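You operate a simulated robot arm through the tools that you are given. There is no shell and no other tool. Be economical: measure what you need, move in short steps, check, and stop when the job is done.

You are at the controls of a simulated two-armed robot. One attempt, no reset.

## Task
Stack the 11 ml tin from the grey island bench on top of the 21 ml tin. Pick up the sign holder with one hand, pass it to the other hand and put it on the steel table. Open the debris drawer. Any order will do. Set down upright: sign holder.

The check looks at the end state, three seconds after you hand in, the way a careful person would. Anything else that was tipped, shoved, dropped, spilled or broken makes it a failure.

## Robot
Two 6-joint arms with two-finger parallel grippers on one trunk, on a base that drives. Base frame: it is fixed to the floor where the robot stands at the start and does not move with it; the origin is under the middle of the robot, x ahead of it, y to its left, z up. Readings come in m, rad, newtons and seconds.
The left shoulder is at the start at [0.06, 0.187, 1.172], the right one opposite. With the tool pointing down near the work surface each hand reaches from about 0.24 to 0.62 m from the robot's upright axis, wherever it stands, measured 20 degrees to its own side. Places, roughly: debris drawer [-3.2, 0.9, 0.2]; steel table [-1.2, 0, 0.8]. Payload 1.57 kg a hand.
The TCP of each hand is the grasp point between the finger pads, 0.03 m short of the fingertips. In the tool frame z runs along the fingers and y along their closing line. Largest opening 0.11 m; finger width 0.024, thickness 0.012; the body of the gripper, 0.048 by 0.112 m, starts 0.078 m behind the TCP.
Orientation is that of the tool frame in the base frame, as a unit quaternion [w, x, y, z]. With the fingers straight down and closing along the base's y, the tool's x points along the base's -x, its y along +y and its z along -z.

## Interface
- The arms move only by the tool apply_moves. It takes "left_steps", "right_steps" or both (then of equal length, played together; a hand with none holds still); each is a list of rows, each an object of numbers (a shift or turn left out is 0, a gripper value left out holds the last): "tx", "ty", "tz": the shift along the tool's x, y, z in m; "ax", "ay", "az": the turn, a rotation vector about the tool's x, y, z in rad; "claw": the gripper command, from -1 (fully open) to 1 (shut), values between in proportion. In form: [{"tx": .., "ty": .., "tz": .., "ax": .., "ay": .., "az": .., "claw": ..}, ...]. A call has 1 to 10 rows; each row shifts and turns the commanded pose from where the row before left it, along the tool's axes as they then stand. Each row takes 0.2 s and may step no farther than 0.05 m and 0.15 rad from the row before; otherwise, or with a gripper value out of range, the whole call is refused. A pose out of reach is approached as far as the arm can. The call stops where the force on the tool passes 40 N (or 10 N more than at its start, if that is more) or the arm is blocked; 0.2 s more then pass. The fingers move at their own pace (about 0.153 m/s each) and stop on an object; they squeeze with about 31 N. The grip force told is the motor's: it shows also when the fingers shut on nothing. Time passes only in rows, and 0.2 s behind the last, so rows that do not move let the fingers close. It gives the time, the measured TCP pose, the force on the tool (base axes), the opening and the grip force at its end, in the units of the frame above (readings bear some noise), with the torque about the TCP (base axes, N m) and any sound that the robot's microphone picked up.
- Cameras (640 x 400 px; columns grow to the right, rows downward): "scene" is now at [0.0125, 0.0258, 1.7132]; the picture's right is [0.20, -0.98, 0.00], its down [-0.83, -0.17, -0.54] and it looks along [0.53, 0.11, -0.84] (base axes); focal length 286 px, centre (320, 200). "left" rides on the left gripper at [0.07, -0.016, -0.141] in its tool frame; the picture's right is [0.23, 0.97, 0.00], its down [-0.86, 0.20, -0.48] and it looks along [-0.47, 0.11, 0.88] (tool axes); focal length 222 px, centre (320, 200). "right" rides on the right gripper at [0.07, 0.016, -0.141] in its tool frame; the picture's right is [-0.23, 0.97, 0.00], its down [-0.86, -0.20, -0.48] and it looks along [-0.47, -0.11, 0.88] (tool axes); focal length 222 px, centre (320, 200). There is no depth. A picture from a camera that has moved, and an enlarged one, comes with that camera's place and axes in the base frame and with its lens. The place of the scene camera against the robot may be out by one fixed shift of up to 0.018 m in any direction.
- grab_frame(camera): a new picture of that camera. It takes no simulated time.
- move_column(by): slides the trunk up (or, below 0, down) by that many m; the arms and the scene camera ride with it, the base frame stays. It gives what a move gives, with no picture.
- roll_base(legs): drives the robot by 1 to 6 legs, each [ahead, left, turn to the left] in m, m and rad, along the robot's own axes; the way and the turn of a leg run together, so that a leg with both is an arc; at most 1.5 m and 3.142 rad a leg. The arms and the cameras ride along, it lands a little off, and it stops where it bumps. It gives what a move gives.
- turn_head(pan, tilt): turns the head with the scene camera to pan (to the left, within 1.501 rad either way) and tilt (down, from -0.506 to 1.204), counted from straight ahead of the robot. It gives what a move gives.
- zoom(camera, box): a new picture of the part [left, top, right, bottom] of that camera's present view, enlarged. It takes no simulated time.
- sign_off(): hands the job in; it is judged then, once.

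Go step by step. Nothing tells you exact positions but the pictures and the camera data: compare them with the known pose of the tool, close in by small moves and look again before you grip or let go. The budget is 165 turns and 122 pictures, counting those below and the enlarged ones. Unless the task says otherwise, let go and move clear before handing in, and close with one line.

The tools are called as a command line: name --argument value ..., lists and objects as JSON in quotes. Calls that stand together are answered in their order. apply_moves: Moves the arms, as the interface text tells. Its arguments: {"type":"object","properties":{"left_steps":{"type":"array"},"right_steps":{"type":"array"}},"required":[]} The other tools are called the same way: move_column (by) slides the trunk up or down; roll_base (legs) drives the base; turn_head (pan, tilt) turns the head that bears the scene camera; grab_frame (camera) takes a picture; zoom (camera, box) takes an enlarged picture of a part of a camera's view; sign_off () hands the job in.

At the start:

```text
t: 0.0
left_ee_pos: [0.3401, 0.3874, 1.1267]
left_ee_rot: [0.0, 0.0, 1.0, 0.0]
left_ft_force: [0.6, -0.5, -0.2]
left_moment: [-0.02, 0.01, -0.02]
left_grip_width: 0.1099
left_gripper_force: 0.1
right_ee_pos: [0.3429, 0.0058, 1.1427]
right_ee_rot: [0.0, 0.0, 1.0, -0.001]
right_ft_force: [-0.6, 0.1, -0.1]
right_moment: [0.0, 0.0, -0.01]
right_grip_width: 0.11
right_gripper_force: 0.0
trunk travel left (down, up): [-0.8, 0.19]
robot x, y, heading: [-0.0018, -0.0004, -0.001]
head pan, tilt: [0.202, 1.004]
```

scene: 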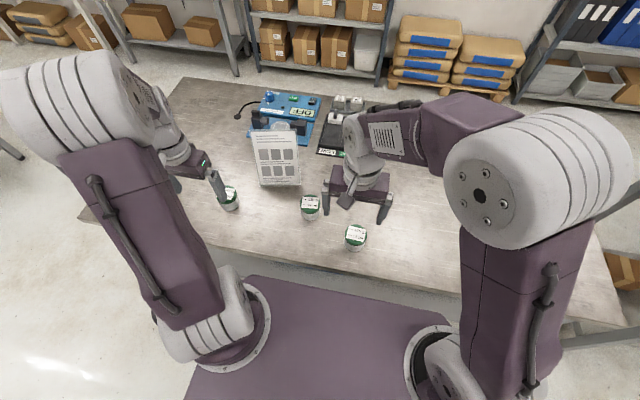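
right: 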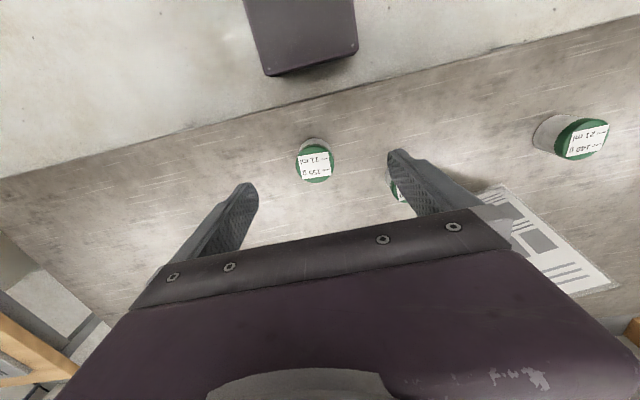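
left: 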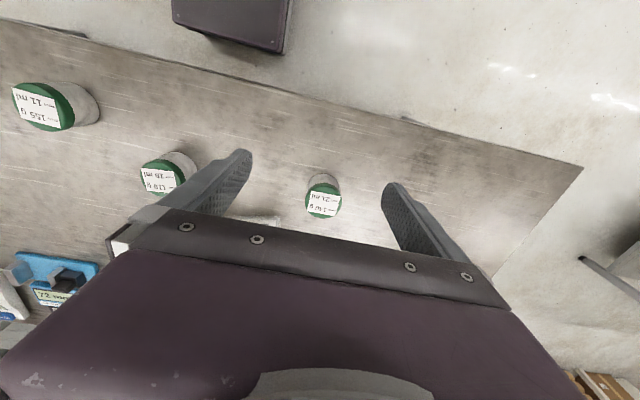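

I see three tins on the bench with the sign holder behind them. I'll enlarge the labels to tell the tins apart.

zoom --camera "right" --box '[280, 100, 620, 310]'

zoom --camera "left" --box '[0, 60, 360, 285]'

zoom --camera "scene" --box '[200, 80, 400, 260]'

```text
1.88 times, centred on (450, 205) of right
camera zoom: at [0.2748, 0.0219, 1.2851], right [0.23, 0.97, 0.0], down [0.86, -0.2, 0.48], along [0.47, -0.11, -0.88], focal length 418 px, centre (75, 191)
```

zoom: 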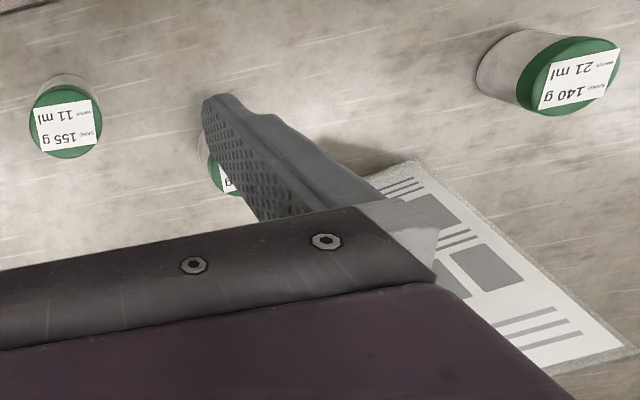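

```text
1.78 times, centred on (180, 172) of left
camera zoom: at [0.2693, 0.3727, 1.2693], right [-0.23, 0.97, 0.0], down [0.86, 0.2, 0.48], along [0.47, 0.11, -0.88], focal length 395 px, centre (569, 249)
```

zoom: 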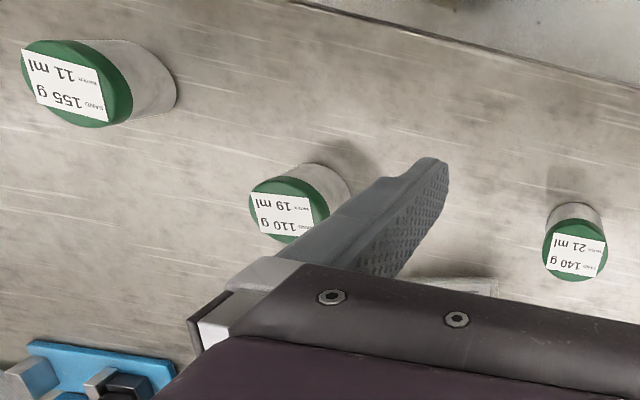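

```text
2.22 times, centred on (300, 170) of scene
camera zoom: at [0.0125, 0.0258, 1.7132], right [0.2, -0.98, 0.0], down [-0.83, -0.17, -0.54], along [0.53, 0.11, -0.84], focal length 635 px, centre (364, 267)
```

zoom: 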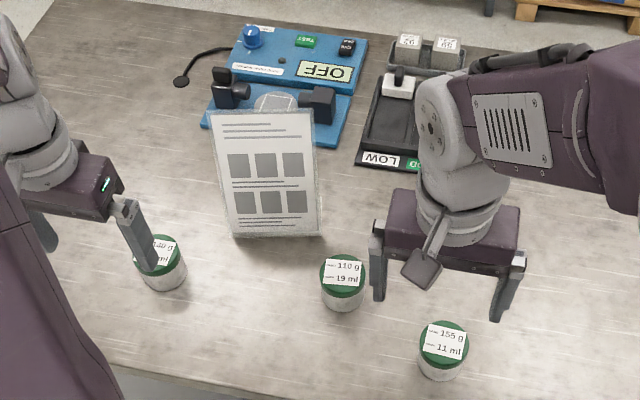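

The 11 ml tin's lid is at about (0.398, -0.015, 0.914) and the 21 ml tin's at (0.459, 0.423, 0.914). I'll use the left hand for both, so the right arm moves aside while the left goes over the 11 ml tin.

apply_moves --left_steps '[{"tx": -0.0064, "ty": -0.0447, "claw": -1}, {"tx": -0.0064, "ty": -0.0447}, {"tx": -0.0064, "ty": -0.0447}, {"tx": -0.0064, "ty": -0.0447}, {"tx": -0.0064, "ty": -0.0447}, {"tx": -0.0064, "ty": -0.0447}, {"tx": -0.0064, "ty": -0.0447}, {"tx": -0.0064, "ty": -0.0447}, {"tx": -0.0064, "ty": -0.0447}, {}]' --right_steps '[{"ty": -0.042}, {"ty": -0.042}, {"ty": -0.042}, {"ty": -0.042}, {"ty": -0.042}, {"ty": -0.042}, {"ty": -0.042}, {"ty": -0.042}, {"ty": -0.042}, {}]'

grab_frame --camera "left"

grab_frame --camera "scene"

```text
t: 2.2
left_ee_pos: [0.3985, -0.0138, 1.1261]
left_ee_rot: [0.0, -0.001, 1.0, 0.001]
left_ft_force: [-0.7, 0.8, 0.5]
left_moment: [-0.03, -0.02, -0.02]
left_grip_width: 0.11
left_gripper_force: 0.1
right_ee_pos: [0.3448, -0.3734, 1.1431]
right_ee_rot: [0.001, 0.001, 1.0, -0.001]
right_ft_force: [-0.2, -0.4, 0.3]
right_moment: [-0.02, 0.03, 0.02]
right_grip_width: 0.1102
right_gripper_force: 0.1
trunk travel left (down, up): [-0.8, 0.19]
robot x, y, heading: [-0.0033, 0.0042, 0.006]
head pan, tilt: [0.202, 1.004]
```

```text
115 pictures are left
camera left: at [0.3285, -0.0298, 1.2687], right [-0.23, 0.97, 0.0], down [0.86, 0.2, 0.48], along [0.47, 0.11, -0.88], focal length 222 px, centre (320, 200)
```

left: 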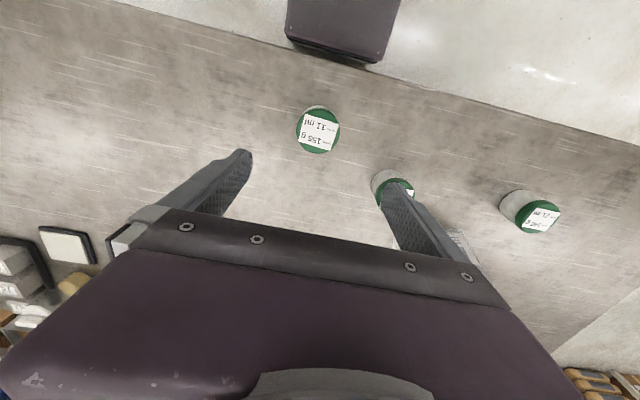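

```text
114 pictures are left
camera scene: at [0.0122, 0.0271, 1.7132], right [0.2, -0.98, 0.0], down [-0.83, -0.17, -0.54], along [0.53, 0.11, -0.84], focal length 286 px, centre (320, 200)
```

scene: 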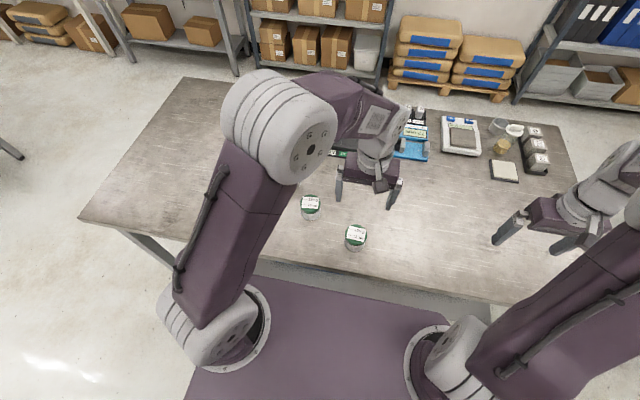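

The new view confirms the tin at (0.399, -0.016). Lowering over it and closing.

apply_moves --left_steps '[{"tz": 0.04, "ty": -0.002}, {"tz": 0.04}, {"tz": 0.04}, {"tz": 0.04}, {"tz": 0.035}, {"tz": 0.02}, {"tz": 0.012}, {"claw": 1}, {}, {}]'

grab_frame --camera "left"

```text
t: 4.4
left_ee_pos: [0.3965, -0.015, 0.8987]
left_ee_rot: [0.0, -0.001, 1.0, 0.002]
left_ft_force: [0.5, 0.6, 0.5]
left_moment: [-0.02, -0.02, -0.02]
left_grip_width: 0.0673
left_gripper_force: 30.7
right_ee_pos: [0.3443, -0.3739, 1.1436]
right_ee_rot: [0.0, 0.0, 1.0, 0.0]
right_ft_force: [0.9, 0.4, 0.4]
right_moment: [-0.01, 0.01, 0.01]
right_grip_width: 0.1101
right_gripper_force: 0.1
trunk travel left (down, up): [-0.8, 0.19]
robot x, y, heading: [-0.0023, 0.0003, -0.001]
head pan, tilt: [0.202, 1.004]
```

```text
113 pictures are left
camera left: at [0.3258, -0.03, 1.0405], right [-0.23, 0.97, 0.0], down [0.86, 0.2, 0.48], along [0.47, 0.11, -0.88], focal length 222 px, centre (320, 200)
```

left: 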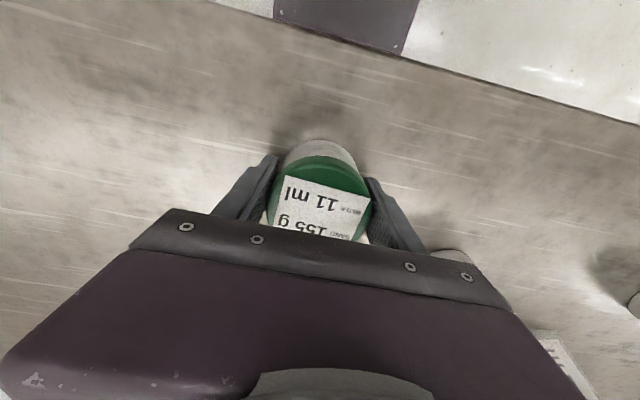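

Gripped at 0.067 m width. Lifting it, then carrying it over the 21 ml tin.

apply_moves --left_steps '[{"tz": -0.03}, {"tz": -0.04}, {"tz": -0.04}, {"tz": -0.04}, {}]'

apply_moves --left_steps '[{"tx": -0.006, "ty": 0.044}, {"tx": -0.006, "ty": 0.044}, {"tx": -0.006, "ty": 0.044}, {"tx": -0.006, "ty": 0.044}, {"tx": -0.006, "ty": 0.044}, {"tx": -0.006, "ty": 0.044}, {"tx": -0.006, "ty": 0.044}, {"tx": -0.006, "ty": 0.044}, {}, {}]'

grab_frame --camera "left"

grab_frame --camera "scene"

```text
t: 5.6
left_ee_pos: [0.3966, -0.0155, 1.0487]
left_ee_rot: [-0.001, 0.0, 1.0, 0.001]
left_ft_force: [-0.3, 0.1, -1.8]
left_moment: [-0.03, 0.01, -0.02]
left_grip_width: 0.0674
left_gripper_force: 31.2
right_ee_pos: [0.3451, -0.3732, 1.1417]
right_ee_rot: [0.0, 0.0, 1.0, 0.0]
right_ft_force: [0.0, 0.1, -0.3]
right_moment: [-0.01, 0.0, 0.01]
right_grip_width: 0.11
right_gripper_force: 0.1
trunk travel left (down, up): [-0.8, 0.19]
robot x, y, heading: [-0.0033, -0.0005, -0.002]
head pan, tilt: [0.202, 1.004]
```

```text
t: 7.8
left_ee_pos: [0.4445, 0.3333, 1.0495]
left_ee_rot: [0.0, -0.001, 1.0, 0.0]
left_ft_force: [-0.5, 0.5, -2.9]
left_moment: [0.05, 0.04, 0.0]
left_grip_width: 0.0674
left_gripper_force: 30.9
right_ee_pos: [0.3455, -0.3743, 1.143]
right_ee_rot: [-0.001, 0.0, 1.0, 0.0]
right_ft_force: [0.5, 0.2, 0.5]
right_moment: [-0.03, 0.01, 0.03]
right_grip_width: 0.1099
right_gripper_force: 0.0
trunk travel left (down, up): [-0.8, 0.19]
robot x, y, heading: [0.0025, 0.0018, 0.003]
head pan, tilt: [0.202, 1.004]
```

```text
112 pictures are left
camera left: at [0.3747, 0.3186, 1.191], right [-0.23, 0.97, 0.0], down [0.86, 0.2, 0.48], along [0.47, 0.11, -0.88], focal length 222 px, centre (320, 200)
```

left: 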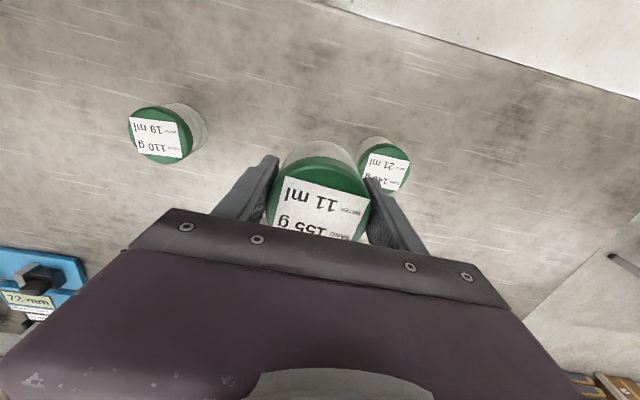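

```text
111 pictures are left
camera scene: at [0.0127, 0.0256, 1.7132], right [0.2, -0.98, 0.0], down [-0.83, -0.17, -0.54], along [0.53, 0.11, -0.84], focal length 286 px, centre (320, 200)
```

scene: 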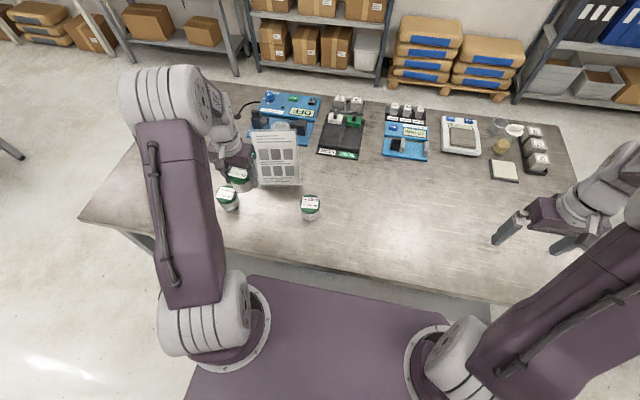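

The tin is centred in the hand. I'll move over the 21 ml tin and take a look before lowering.

apply_moves --left_steps '[{"tx": -0.0045, "ty": 0.03}, {"tx": -0.0045, "ty": 0.03}, {"tx": -0.0045, "ty": 0.0295}, {"tz": 0.03}, {"tz": 0.03}, {}]'

grab_frame --camera "left"

zoom --camera "scene" --box '[180, 120, 300, 230]'

```text
t: 9.2
left_ee_pos: [0.4582, 0.4241, 0.9898]
left_ee_rot: [0.0, 0.0, 1.0, 0.001]
left_ft_force: [-0.5, -0.2, -1.9]
left_moment: [-0.01, 0.01, -0.02]
left_grip_width: 0.0674
left_gripper_force: 31.0
right_ee_pos: [0.3452, -0.3733, 1.142]
right_ee_rot: [0.001, 0.0, 1.0, 0.0]
right_ft_force: [-0.3, 0.2, -0.1]
right_moment: [0.03, 0.0, 0.0]
right_grip_width: 0.1097
right_gripper_force: 0.0
trunk travel left (down, up): [-0.8, 0.19]
robot x, y, heading: [0.0047, 0.0011, -0.004]
head pan, tilt: [0.202, 1.004]
```

```text
110 pictures are left
camera left: at [0.3889, 0.4093, 1.1311], right [-0.23, 0.97, 0.0], down [0.86, 0.2, 0.48], along [0.47, 0.11, -0.88], focal length 222 px, centre (320, 200)
```

left: 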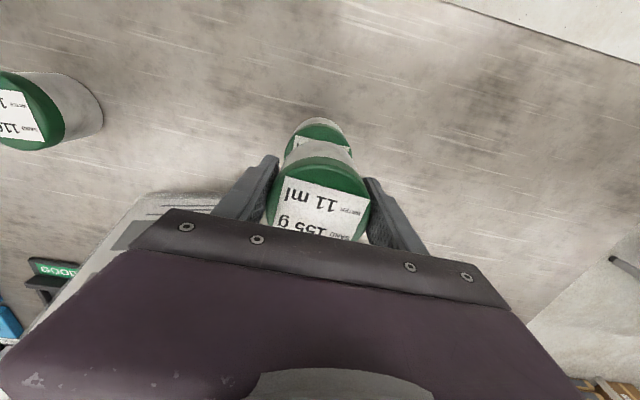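

```text
3.64 times, centred on (240, 175) of scene
camera zoom: at [0.0124, 0.026, 1.7132], right [0.2, -0.98, 0.0], down [-0.83, -0.17, -0.54], along [0.53, 0.11, -0.84], focal length 1039 px, centre (611, 291)
```

zoom: 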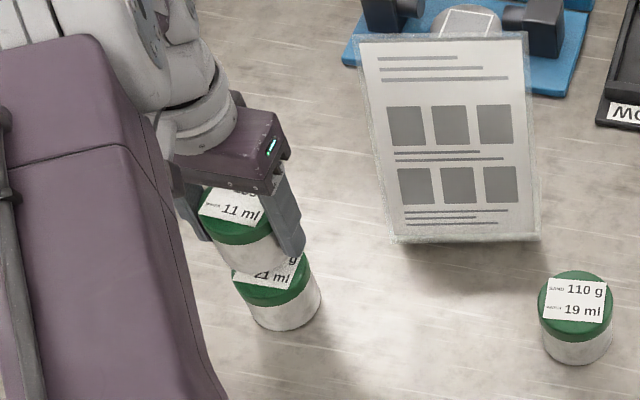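

It lines up within a couple of millimetres. Lowering gently to contact.

apply_moves --left_steps '[{"tz": 0.02}, {"tz": 0.01}, {"tz": 0.003}, {}]'

zoom --camera "scene" --box '[200, 150, 280, 220]'

```text
t: 10.2
left_ee_pos: [0.459, 0.4258, 0.9601]
left_ee_rot: [0.003, -0.001, 1.0, 0.003]
left_ft_force: [4.7, 4.6, 22.9]
left_moment: [-0.27, -0.03, 0.13]
left_grip_width: 0.0675
left_gripper_force: 30.5
right_ee_pos: [0.3429, -0.3756, 1.1435]
right_ee_rot: [0.001, 0.0, 1.0, 0.001]
right_ft_force: [0.0, -0.2, 0.8]
right_moment: [-0.04, -0.02, 0.02]
right_grip_width: 0.1101
right_gripper_force: 0.1
trunk travel left (down, up): [-0.8, 0.19]
robot x, y, heading: [-0.0011, -0.0022, 0.0]
head pan, tilt: [0.202, 1.004]
```

```text
5.71 times, centred on (240, 185) of scene
camera zoom: at [0.0099, 0.0238, 1.7135], right [0.2, -0.98, 0.0], down [-0.83, -0.17, -0.54], along [0.53, 0.11, -0.84], focal length 1633 px, centre (777, 286)
```

zoom: 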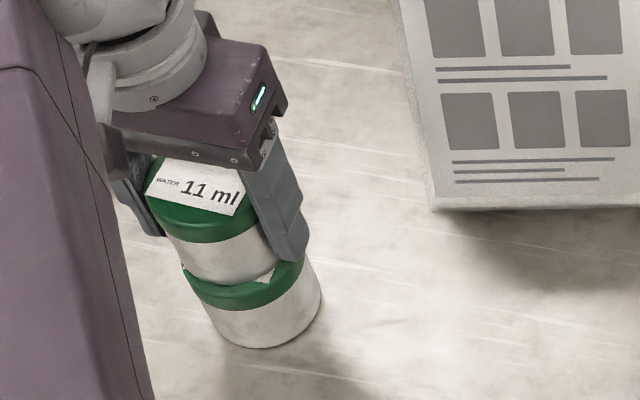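

It made contact at z 0.960. I'll relieve the pressure slightly, release and rise.

apply_moves --left_steps '[{"tz": -0.003}, {}, {"claw": -0.6}, {}, {}]'

grab_frame --camera "left"

zoom --camera "scene" --box '[200, 150, 280, 220]'

```text
t: 11.4
left_ee_pos: [0.4588, 0.4263, 0.961]
left_ee_rot: [0.0, 0.0, 1.0, 0.001]
left_ft_force: [0.9, 0.3, -1.1]
left_moment: [-0.03, 0.0, -0.03]
left_grip_width: 0.0879
left_gripper_force: 0.0
right_ee_pos: [0.3453, -0.373, 1.143]
right_ee_rot: [0.0, 0.0, 1.0, 0.001]
right_ft_force: [0.0, -0.2, 0.3]
right_moment: [0.0, 0.03, 0.02]
right_grip_width: 0.1098
right_gripper_force: 0.0
trunk travel left (down, up): [-0.8, 0.19]
robot x, y, heading: [0.001, -0.0041, 0.002]
head pan, tilt: [0.202, 1.004]
```

```text
107 pictures are left
camera left: at [0.3887, 0.4101, 1.1023], right [-0.23, 0.97, 0.0], down [0.86, 0.2, 0.48], along [0.47, 0.11, -0.88], focal length 222 px, centre (320, 200)
```

left: 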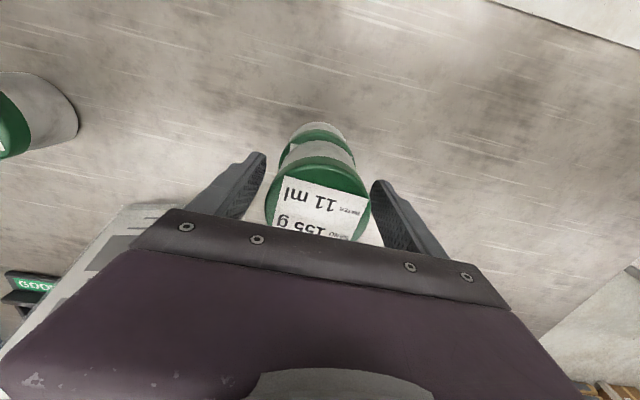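

```text
5.71 times, centred on (240, 185) of scene
camera zoom: at [0.0125, 0.0257, 1.7132], right [0.2, -0.98, 0.0], down [-0.83, -0.17, -0.54], along [0.53, 0.11, -0.84], focal length 1633 px, centre (777, 286)
```

zoom: 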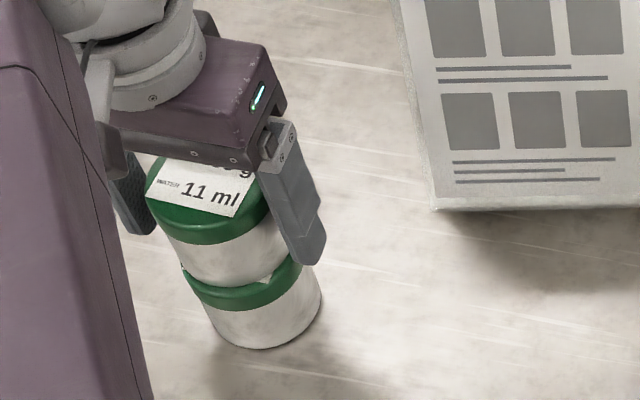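

Stacked and stable. Opening and rising clear, then I'll look at the sign.

apply_moves --left_steps '[{"claw": -1}, {"tz": -0.02}, {"tz": -0.04}, {"tz": -0.04}, {"tz": -0.04}, {"tz": -0.04}, {"tx": 0.04}, {"tx": 0.04}, {"tx": 0.04}, {}]'

grab_frame --camera "scene"

grab_frame --camera "left"

zoom --camera "scene" --box '[200, 80, 340, 220]'

```text
t: 13.6
left_ee_pos: [0.3396, 0.4282, 1.1408]
left_ee_rot: [-0.001, 0.001, 1.0, 0.001]
left_ft_force: [-0.4, 0.1, 0.6]
left_moment: [0.0, 0.0, -0.04]
left_grip_width: 0.11
left_gripper_force: 0.1
right_ee_pos: [0.3458, -0.3739, 1.1441]
right_ee_rot: [-0.001, -0.001, 1.0, 0.0]
right_ft_force: [-1.2, 0.2, 0.2]
right_moment: [-0.01, 0.01, 0.03]
right_grip_width: 0.11
right_gripper_force: 0.0
trunk travel left (down, up): [-0.8, 0.19]
robot x, y, heading: [0.0032, -0.0033, 0.002]
head pan, tilt: [0.202, 1.004]
```

```text
105 pictures are left
camera scene: at [0.0133, 0.0259, 1.7132], right [0.2, -0.98, 0.0], down [-0.83, -0.17, -0.54], along [0.53, 0.11, -0.84], focal length 286 px, centre (320, 200)
```

scene: 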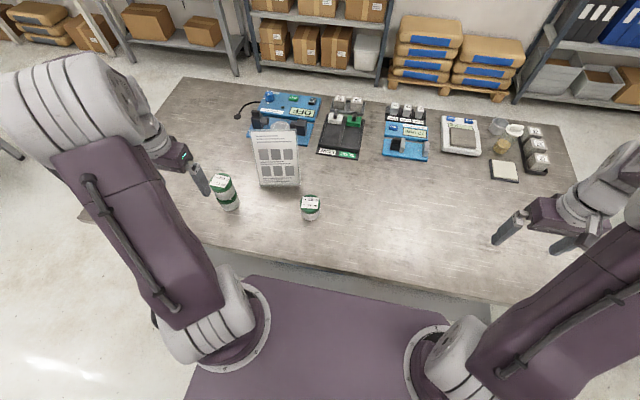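

```text
104 pictures are left
camera left: at [0.2698, 0.4116, 1.2826], right [-0.23, 0.97, 0.0], down [0.86, 0.2, 0.48], along [0.47, 0.11, -0.88], focal length 222 px, centre (320, 200)
```

left: 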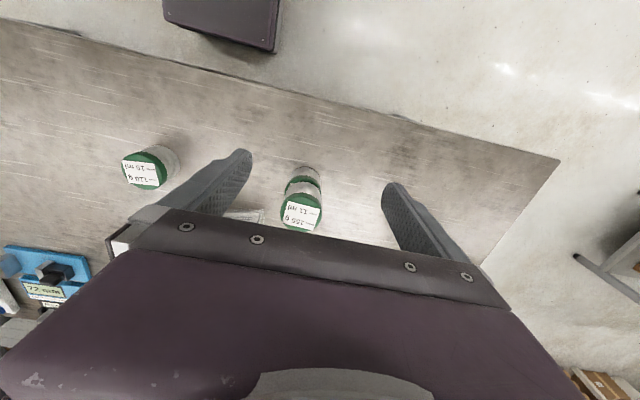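

```text
2.86 times, centred on (270, 150) of scene
camera zoom: at [0.0133, 0.0259, 1.7132], right [0.2, -0.98, 0.0], down [-0.83, -0.17, -0.54], along [0.53, 0.11, -0.84], focal length 816 px, centre (463, 343)
```

zoom: 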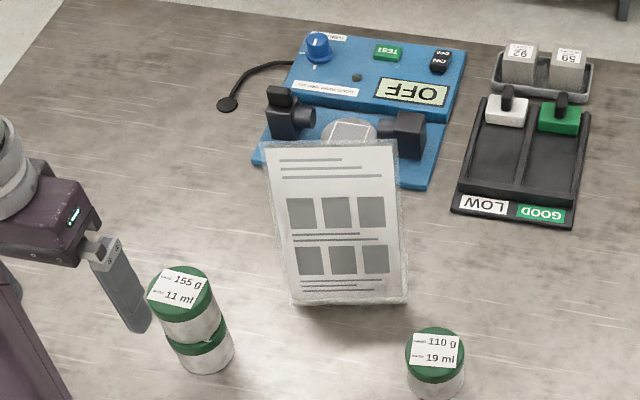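

The stack stands well. The sign is a leaning plate about 0.15 m wide near (0.58, 0.29), beyond easy reach from here. I'll yaw both hands inward so their cameras can see it from the sides.

apply_moves --left_steps '[{"az": 0.15}, {"az": 0.15}, {"az": 0.15}, {"az": 0.15}, {"az": 0.15}, {"az": 0.15}, {"az": 0.15}, {"az": 0.15}, {"az": 0.15}, {"az": 0.15}]' --right_steps '[{"az": -0.15}, {"az": -0.15}, {"az": -0.15}, {"az": -0.15}, {"az": -0.15}, {"az": -0.15}, {"az": -0.15}, {"az": -0.15}, {"az": -0.15}, {"az": -0.15}]'

apply_moves --left_steps '[{"az": 0.0708}, {"tx": 0.03}, {"tx": 0.03}, {"tx": 0.03}, {}, {}, {}, {}, {}, {}]' --right_steps '[{"az": -0.0708}, {"tx": -0.045, "ty": -0.02}, {"tx": -0.045, "ty": -0.02}, {"tx": -0.045, "ty": -0.02}, {"tx": -0.045, "ty": -0.02}, {"tx": -0.045, "ty": -0.02}, {"tx": -0.045, "ty": -0.02}, {"ty": -0.02}, {}, {}]'

grab_frame --camera "right"

grab_frame --camera "left"

```text
t: 15.8
left_ee_pos: [0.3378, 0.4261, 1.141]
left_ee_rot: [0.0, 0.682, 0.731, 0.001]
left_ft_force: [0.1, -0.1, -0.4]
left_moment: [0.01, -0.01, 0.02]
left_grip_width: 0.1101
left_gripper_force: 0.0
right_ee_pos: [0.3436, -0.3725, 1.142]
right_ee_rot: [0.0, -0.682, 0.731, 0.001]
right_ft_force: [-0.3, 0.1, 0.1]
right_moment: [0.01, -0.02, 0.02]
right_grip_width: 0.11
right_gripper_force: 0.1
trunk travel left (down, up): [-0.8, 0.19]
robot x, y, heading: [-0.0, 0.0021, 0.001]
head pan, tilt: [0.202, 1.004]
```

```text
t: 18.0
left_ee_pos: [0.3387, 0.5147, 1.1405]
left_ee_rot: [-0.001, 0.706, 0.708, 0.0]
left_ft_force: [-0.5, 0.6, 0.4]
left_moment: [-0.01, -0.01, 0.0]
left_grip_width: 0.1101
left_gripper_force: 0.1
right_ee_pos: [0.4859, -0.1055, 1.1455]
right_ee_rot: [0.0, 0.708, -0.707, 0.001]
right_ft_force: [-0.3, -0.3, 0.0]
right_moment: [-0.03, 0.0, -0.04]
right_grip_width: 0.1097
right_gripper_force: 0.1
trunk travel left (down, up): [-0.8, 0.19]
robot x, y, heading: [0.004, -0.0003, -0.003]
head pan, tilt: [0.202, 1.004]
```

```text
102 pictures are left
camera right: at [0.4702, -0.1743, 1.2858], right [-0.97, 0.23, 0.0], down [0.2, 0.86, 0.48], along [0.11, 0.47, -0.88], focal length 222 px, centre (320, 200)
```

right: 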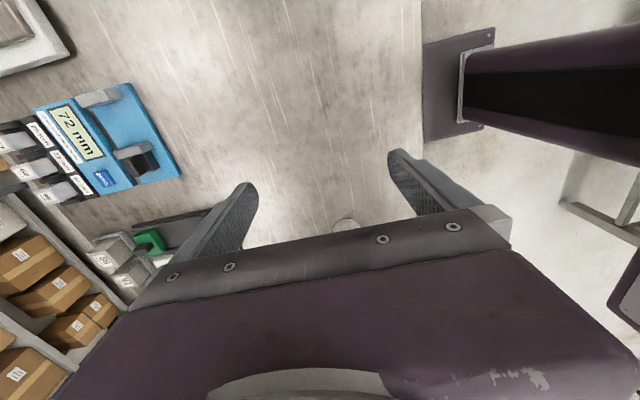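

```text
101 pictures are left
camera left: at [0.3217, 0.5852, 1.2832], right [0.97, 0.23, 0.0], down [0.2, -0.86, 0.48], along [0.11, -0.46, -0.88], focal length 222 px, centre (320, 200)
```

left: 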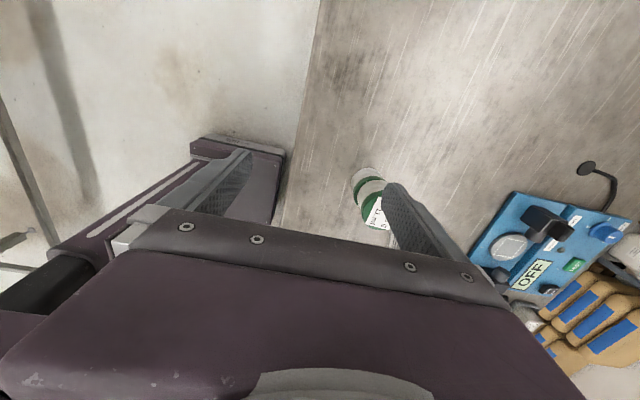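

The hand cameras show the base's front close to the bench edge. I'll check the gap in front of the base before driving closer.

turn_head --pan 0.35 --tilt 1.2

grab_frame --camera "scene"

```text
t: 18.7
left_ee_pos: [0.3395, 0.5141, 1.1409]
left_ee_rot: [-0.001, 0.706, 0.708, 0.001]
left_ft_force: [-0.8, -1.0, 1.0]
left_moment: [0.01, 0.01, -0.01]
left_grip_width: 0.1101
left_gripper_force: 0.0
right_ee_pos: [0.4852, -0.1063, 1.1437]
right_ee_rot: [0.0, -0.707, 0.707, 0.0]
right_ft_force: [0.6, 0.0, -0.2]
right_moment: [0.05, 0.0, -0.01]
right_grip_width: 0.11
right_gripper_force: 0.0
trunk travel left (down, up): [-0.8, 0.19]
robot x, y, heading: [-0.001, 0.0038, -0.004]
head pan, tilt: [0.351, 1.201]
```

```text
100 pictures are left
camera scene: at [-0.0027, 0.031, 1.7009], right [0.34, -0.94, 0.0], down [-0.88, -0.32, -0.36], along [0.34, 0.12, -0.93], focal length 286 px, centre (320, 200)
```

scene: 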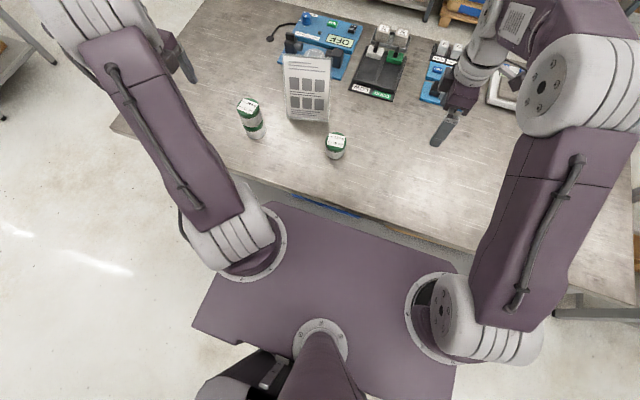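

zoom --camera "scene" --box '[230, 160, 470, 290]'

zoom --camera "right" --box '[380, 0, 640, 260]'

zoom --camera "left" --box '[0, 0, 400, 260]'

```text
2.67 times, centred on (350, 225) of scene
camera zoom: at [-0.0027, 0.031, 1.7009], right [0.34, -0.94, 0.0], down [-0.88, -0.32, -0.36], along [0.34, 0.12, -0.93], focal length 762 px, centre (240, 133)
```

zoom: 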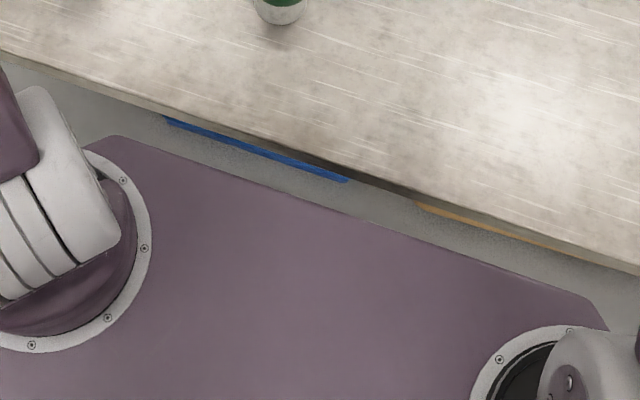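

```text
1.54 times, centred on (510, 130) of right
camera zoom: at [0.4705, -0.175, 1.2856], right [-0.97, 0.23, 0.0], down [0.2, 0.85, 0.48], along [0.11, 0.47, -0.88], focal length 342 px, centre (28, 308)
```

zoom: 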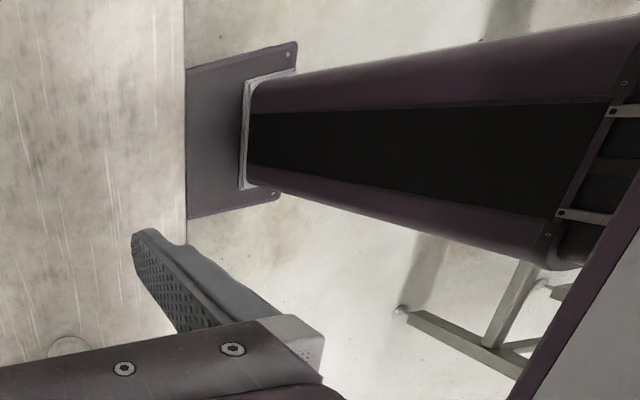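

```text
1.54 times, centred on (200, 130) of left
camera zoom: at [0.3221, 0.5846, 1.2834], right [0.97, 0.23, 0.0], down [0.2, -0.86, 0.48], along [0.11, -0.46, -0.88], focal length 342 px, centre (505, 308)
```

zoom: 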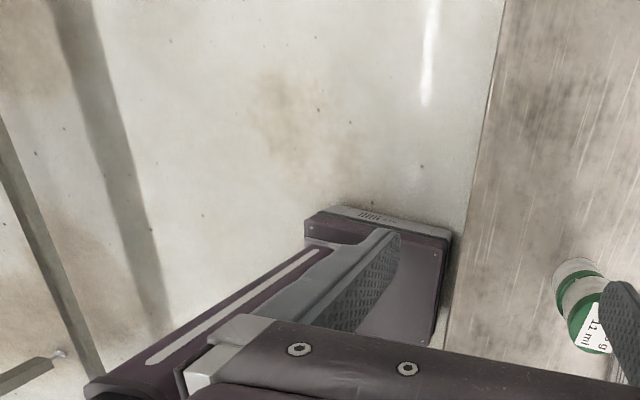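

The base is a low plate that fits under the bench. The shoulder plate's front is near x = 0.195 and the bench edge near 0.31, so I can go about 0.1 ahead and 0.2 left.

roll_base --legs '[[0.0, 0.2, 0], [0.1, 0, 0]]'

grab_frame --camera "scene"

grab_frame --camera "right"

grab_frame --camera "left"

```text
t: 21.1
left_ee_pos: [0.4386, 0.7186, 1.143]
left_ee_rot: [-0.001, 0.706, 0.708, 0.001]
left_ft_force: [-0.3, -0.1, 0.0]
left_moment: [-0.03, -0.03, -0.01]
left_grip_width: 0.1097
left_gripper_force: 0.1
right_ee_pos: [0.5859, 0.0984, 1.1458]
right_ee_rot: [-0.001, 0.707, -0.707, 0.0]
right_ft_force: [-0.7, 0.3, 0.6]
right_moment: [0.0, 0.01, 0.0]
right_grip_width: 0.1101
right_gripper_force: 0.0
trunk travel left (down, up): [-0.8, 0.19]
robot x, y, heading: [0.1023, 0.1996, 0.001]
head pan, tilt: [0.351, 1.201]
```

```text
96 pictures are left
camera scene: at [0.0964, 0.2346, 1.7008], right [0.34, -0.94, 0.0], down [-0.87, -0.32, -0.36], along [0.34, 0.12, -0.93], focal length 286 px, centre (320, 200)
```

scene: 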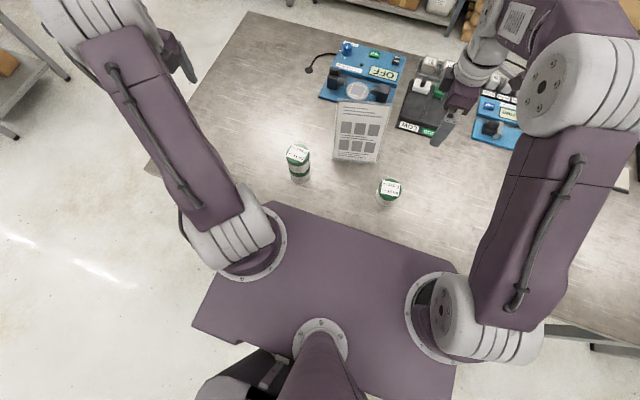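

```text
95 pictures are left
camera right: at [0.5704, 0.0284, 1.2868], right [-0.97, 0.23, 0.0], down [0.2, 0.86, 0.48], along [0.11, 0.47, -0.88], focal length 222 px, centre (320, 200)
```

right: 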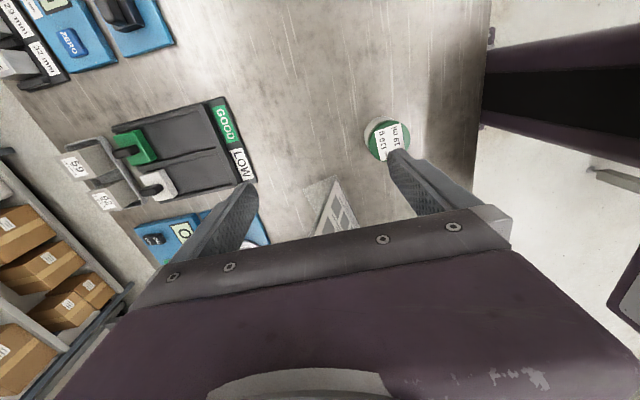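

```text
94 pictures are left
camera left: at [0.4219, 0.7879, 1.2837], right [0.97, 0.23, 0.0], down [0.2, -0.86, 0.48], along [0.11, -0.46, -0.88], focal length 222 px, centre (320, 200)
```

left: 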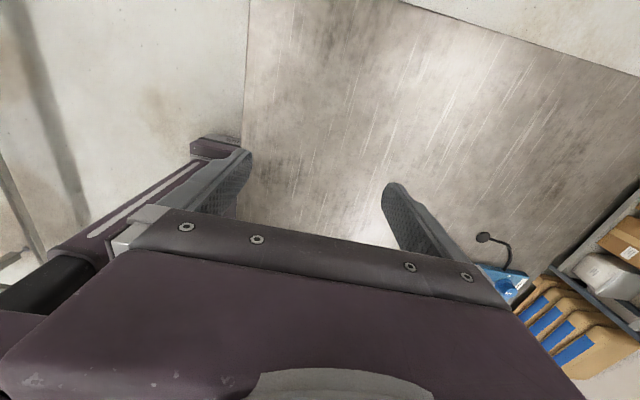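

zoom --camera "right" --box '[240, 150, 420, 260]'

zoom --camera "scene" --box '[280, 70, 440, 220]'

```text
3.56 times, centred on (330, 205) of right
camera zoom: at [0.5704, 0.0284, 1.2868], right [-0.97, 0.23, 0.0], down [0.2, 0.86, 0.48], along [0.11, 0.47, -0.88], focal length 790 px, centre (284, 182)
```

zoom: 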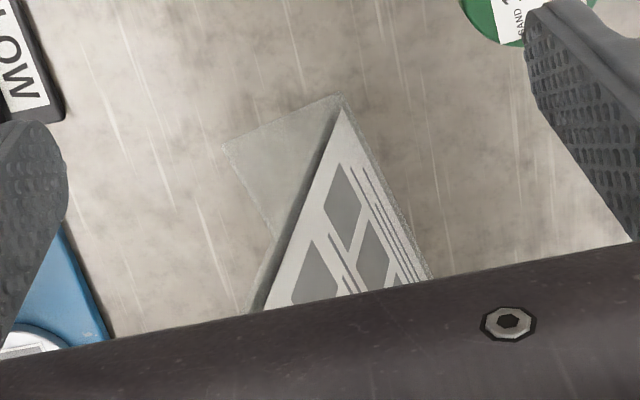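

```text
2.67 times, centred on (360, 145) of scene
camera zoom: at [0.0964, 0.2346, 1.7008], right [0.34, -0.94, 0.0], down [-0.87, -0.32, -0.36], along [0.34, 0.12, -0.93], focal length 762 px, centre (213, 347)
```

zoom: 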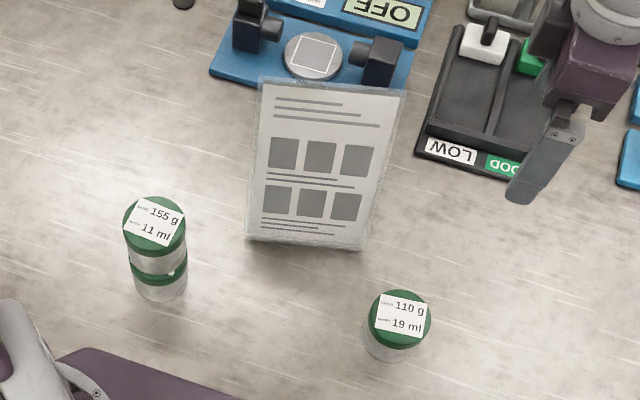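

The sign is a slanted L: the panel leans back about 18°, with a clear foot running to the rear. Its top centre is at about (0.632, 0.295, 1.07), yawed about 13°. I'm bringing the left hand over and aligning it with the panel.

apply_moves --left_steps '[{"tz": -0.05}, {"tx": -0.0375, "ty": 0.02}, {"tx": -0.0375, "ty": 0.02}, {"tx": -0.0375, "ty": 0.02}, {"tx": -0.0375, "ty": 0.02}, {"tx": -0.0375, "ty": 0.02}, {"tx": -0.0375, "ty": 0.02}, {"tx": -0.0375, "ty": 0.02}, {"tx": -0.0375, "ty": 0.02}, {}]'

apply_moves --left_steps '[{"az": -0.115}, {"az": -0.115}, {"ax": 0.108}, {"ax": 0.108}, {"ax": 0.108}, {}, {}]'

grab_frame --camera "left"

grab_frame --camera "scene"

```text
t: 23.3
left_ee_pos: [0.6038, 0.4163, 1.1894]
left_ee_rot: [-0.001, 0.707, 0.707, 0.001]
left_ft_force: [-0.8, -0.3, 0.2]
left_moment: [-0.05, -0.03, 0.0]
left_grip_width: 0.11
left_gripper_force: 0.1
right_ee_pos: [0.5868, 0.0982, 1.1453]
right_ee_rot: [0.001, 0.707, -0.707, 0.0]
right_ft_force: [-0.3, 0.4, 0.4]
right_moment: [0.01, 0.0, -0.01]
right_grip_width: 0.1097
right_gripper_force: 0.1
trunk travel left (down, up): [-0.8, 0.19]
robot x, y, heading: [0.1007, 0.2028, -0.002]
head pan, tilt: [0.351, 1.201]
```

```text
t: 24.9
left_ee_pos: [0.6011, 0.4177, 1.1887]
left_ee_rot: [-0.101, 0.612, 0.774, -0.126]
left_ft_force: [-0.1, 0.1, 0.5]
left_moment: [-0.02, 0.0, -0.02]
left_grip_width: 0.11
left_gripper_force: 0.0
right_ee_pos: [0.5878, 0.0959, 1.1457]
right_ee_rot: [0.0, -0.707, 0.707, 0.0]
right_ft_force: [-1.0, 0.1, 0.4]
right_moment: [0.0, -0.02, 0.01]
right_grip_width: 0.1098
right_gripper_force: 0.0
trunk travel left (down, up): [-0.8, 0.19]
robot x, y, heading: [0.1006, 0.203, 0.0]
head pan, tilt: [0.351, 1.201]
```

```text
91 pictures are left
camera left: at [0.6136, 0.4919, 1.3303], right [0.85, 0.43, -0.31], down [0.53, -0.75, 0.39], along [-0.07, -0.49, -0.87], focal length 222 px, centre (320, 200)
```

left: 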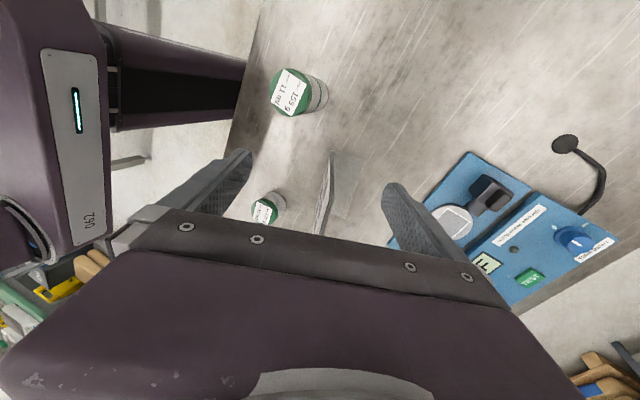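

```text
90 pictures are left
camera scene: at [0.0989, 0.2331, 1.7008], right [0.34, -0.94, 0.0], down [-0.88, -0.32, -0.36], along [0.34, 0.12, -0.93], focal length 286 px, centre (320, 200)
```

scene: 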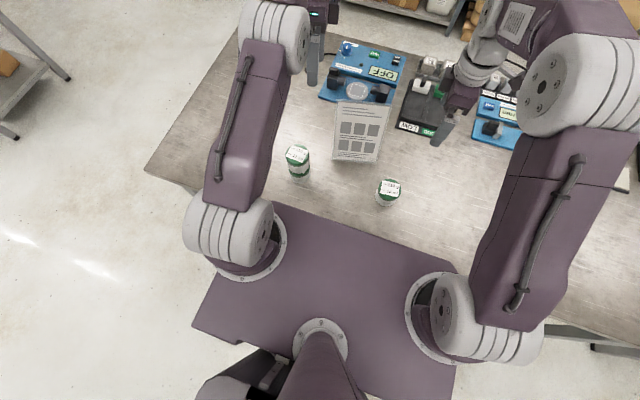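

zoom --camera "left" --box '[240, 120, 420, 240]'

```text
3.33 times, centred on (330, 180) of left
camera zoom: at [0.6136, 0.4919, 1.3303], right [0.85, 0.43, -0.31], down [0.53, -0.75, 0.39], along [-0.07, -0.49, -0.87], focal length 740 px, centre (287, 267)
```

zoom: 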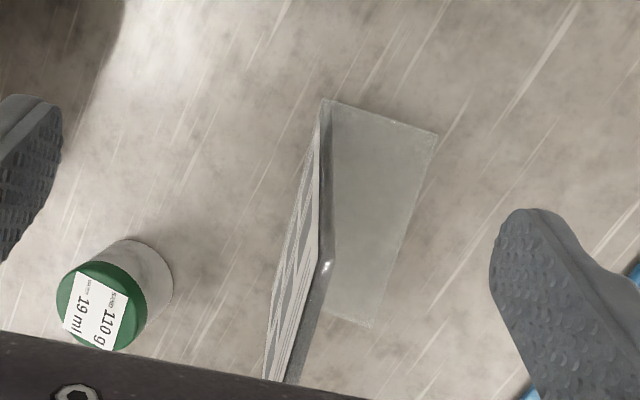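

I can see the panel edge-on. It's about 5 mm thick, with the top-left corner near (0.607, 0.362, 1.078) and a lean of about 16.5°. I'll move to a pre-grasp just above the top edge.

apply_moves --left_steps '[{"ax": -0.035}, {"tx": -0.028, "ty": 0.009, "tz": 0.0}, {"tx": -0.028, "ty": 0.009, "tz": 0.015}, {"tx": -0.027, "ty": 0.0084, "tz": 0.03}, {}, {}]'

grab_frame --camera "left"

zoom --camera "scene" --box '[260, 0, 440, 180]'

```text
t: 26.3
left_ee_pos: [0.6248, 0.3395, 1.1384]
left_ee_rot: [-0.09, 0.614, 0.776, -0.113]
left_ft_force: [0.8, -0.1, -0.1]
left_moment: [0.03, -0.01, -0.01]
left_grip_width: 0.1102
left_gripper_force: 0.0
left hand out of reach, approached as far as the arm can: row 3
right_ee_pos: [0.5884, 0.0959, 1.1437]
right_ee_rot: [0.0, -0.707, 0.707, -0.001]
right_ft_force: [-0.1, -0.1, -0.1]
right_moment: [0.02, -0.02, -0.02]
right_grip_width: 0.1101
right_gripper_force: 0.1
trunk travel left (down, up): [-0.8, 0.19]
robot x, y, heading: [0.1016, 0.1995, 0.002]
head pan, tilt: [0.351, 1.201]
```

```text
88 pictures are left
camera left: at [0.6327, 0.4135, 1.2794], right [0.86, 0.44, -0.28], down [0.52, -0.76, 0.4], along [-0.04, -0.49, -0.87], focal length 222 px, centre (320, 200)
```

left: 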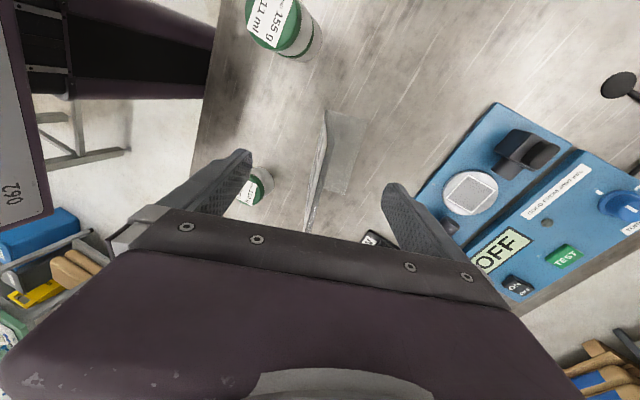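

```text
2.22 times, centred on (350, 90) of scene
camera zoom: at [0.0992, 0.2336, 1.7008], right [0.34, -0.94, 0.0], down [-0.88, -0.32, -0.36], along [0.34, 0.12, -0.93], focal length 635 px, centre (253, 444)
```

zoom: 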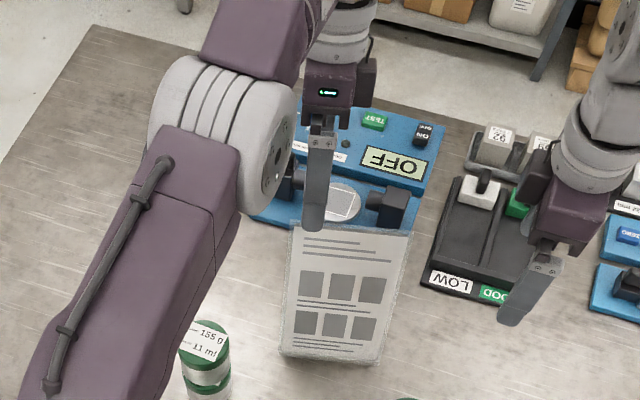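

It's slightly at its reach limit here, but descending along the panel brings it closer. Going down part way and checking.

apply_moves --left_steps '[{"tz": 0.02}, {"tz": 0.02}, {"tz": 0.015}, {}]'

zoom --camera "left" --box '[200, 100, 460, 260]'

zoom --camera "scene" --box '[280, 20, 420, 160]'

```text
t: 27.3
left_ee_pos: [0.6102, 0.3358, 1.0869]
left_ee_rot: [-0.09, 0.614, 0.776, -0.113]
left_ft_force: [0.5, 0.4, -0.1]
left_moment: [0.0, -0.03, 0.03]
left_grip_width: 0.1103
left_gripper_force: 0.0
right_ee_pos: [0.5877, 0.096, 1.1445]
right_ee_rot: [0.0, 0.707, -0.707, 0.0]
right_ft_force: [1.2, -0.1, -0.1]
right_moment: [0.0, -0.01, 0.0]
right_grip_width: 0.1103
right_gripper_force: 0.0
trunk travel left (down, up): [-0.8, 0.19]
robot x, y, heading: [0.1036, 0.2058, 0.001]
head pan, tilt: [0.351, 1.201]
```

```text
2.46 times, centred on (330, 180) of left
camera zoom: at [0.6184, 0.4097, 1.2277], right [0.86, 0.44, -0.28], down [0.52, -0.76, 0.4], along [-0.04, -0.49, -0.87], focal length 547 px, centre (295, 249)
```

zoom: 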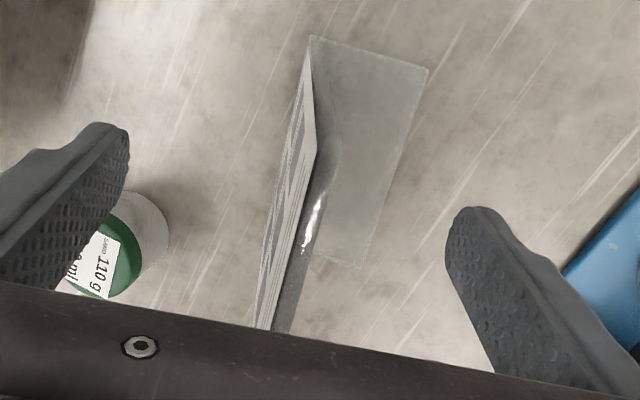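

```text
2.86 times, centred on (350, 90) of scene
camera zoom: at [0.0992, 0.2333, 1.7008], right [0.34, -0.94, 0.0], down [-0.88, -0.32, -0.36], along [0.34, 0.12, -0.93], focal length 816 px, centre (234, 514)
```

zoom: 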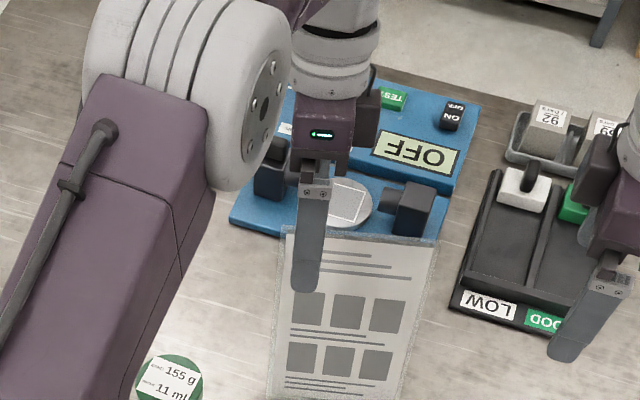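

The panel lies centred between the fingers, within 4 mm. Correcting, going down the last bit and closing.

apply_moves --left_steps '[{"ty": 0.0035, "tz": 0.014}, {"tz": 0.014}, {"claw": -0.3}, {"claw": 0.3}, {"claw": 1}, {}, {}]'

zoom --camera "left" --box '[200, 100, 460, 260]'

zoom --camera "scene" --box '[280, 20, 420, 180]'

```text
t: 28.9
left_ee_pos: [0.6044, 0.335, 1.0589]
left_ee_rot: [-0.09, 0.614, 0.776, -0.113]
left_ft_force: [-0.1, -0.6, 0.7]
left_moment: [0.05, -0.04, -0.01]
left_grip_width: 0.0056
left_gripper_force: 25.6
right_ee_pos: [0.5873, 0.0974, 1.1444]
right_ee_rot: [0.001, 0.707, -0.707, 0.0]
right_ft_force: [0.5, -0.8, -0.1]
right_moment: [0.01, -0.04, 0.04]
right_grip_width: 0.11
right_gripper_force: 0.1
trunk travel left (down, up): [-0.8, 0.19]
robot x, y, heading: [0.1057, 0.2004, -0.003]
head pan, tilt: [0.351, 1.201]
```

```text
2.46 times, centred on (330, 180) of left
camera zoom: at [0.6144, 0.4094, 1.1996], right [0.86, 0.44, -0.28], down [0.52, -0.76, 0.4], along [-0.04, -0.49, -0.87], focal length 547 px, centre (295, 249)
```

zoom: 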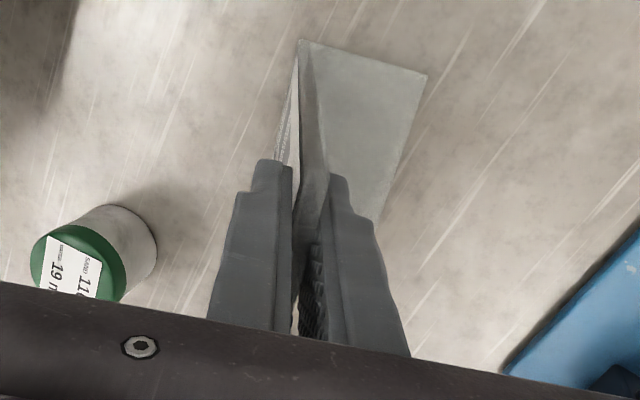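

```text
2.50 times, centred on (350, 100) of scene
camera zoom: at [0.0996, 0.2334, 1.7008], right [0.34, -0.94, 0.0], down [-0.88, -0.32, -0.36], along [0.34, 0.12, -0.93], focal length 714 px, centre (245, 450)
```

zoom: 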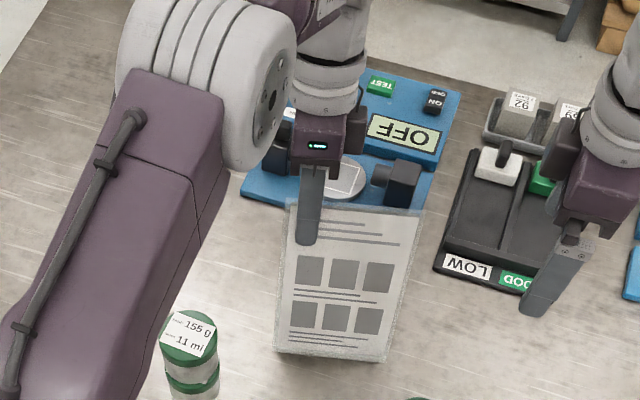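

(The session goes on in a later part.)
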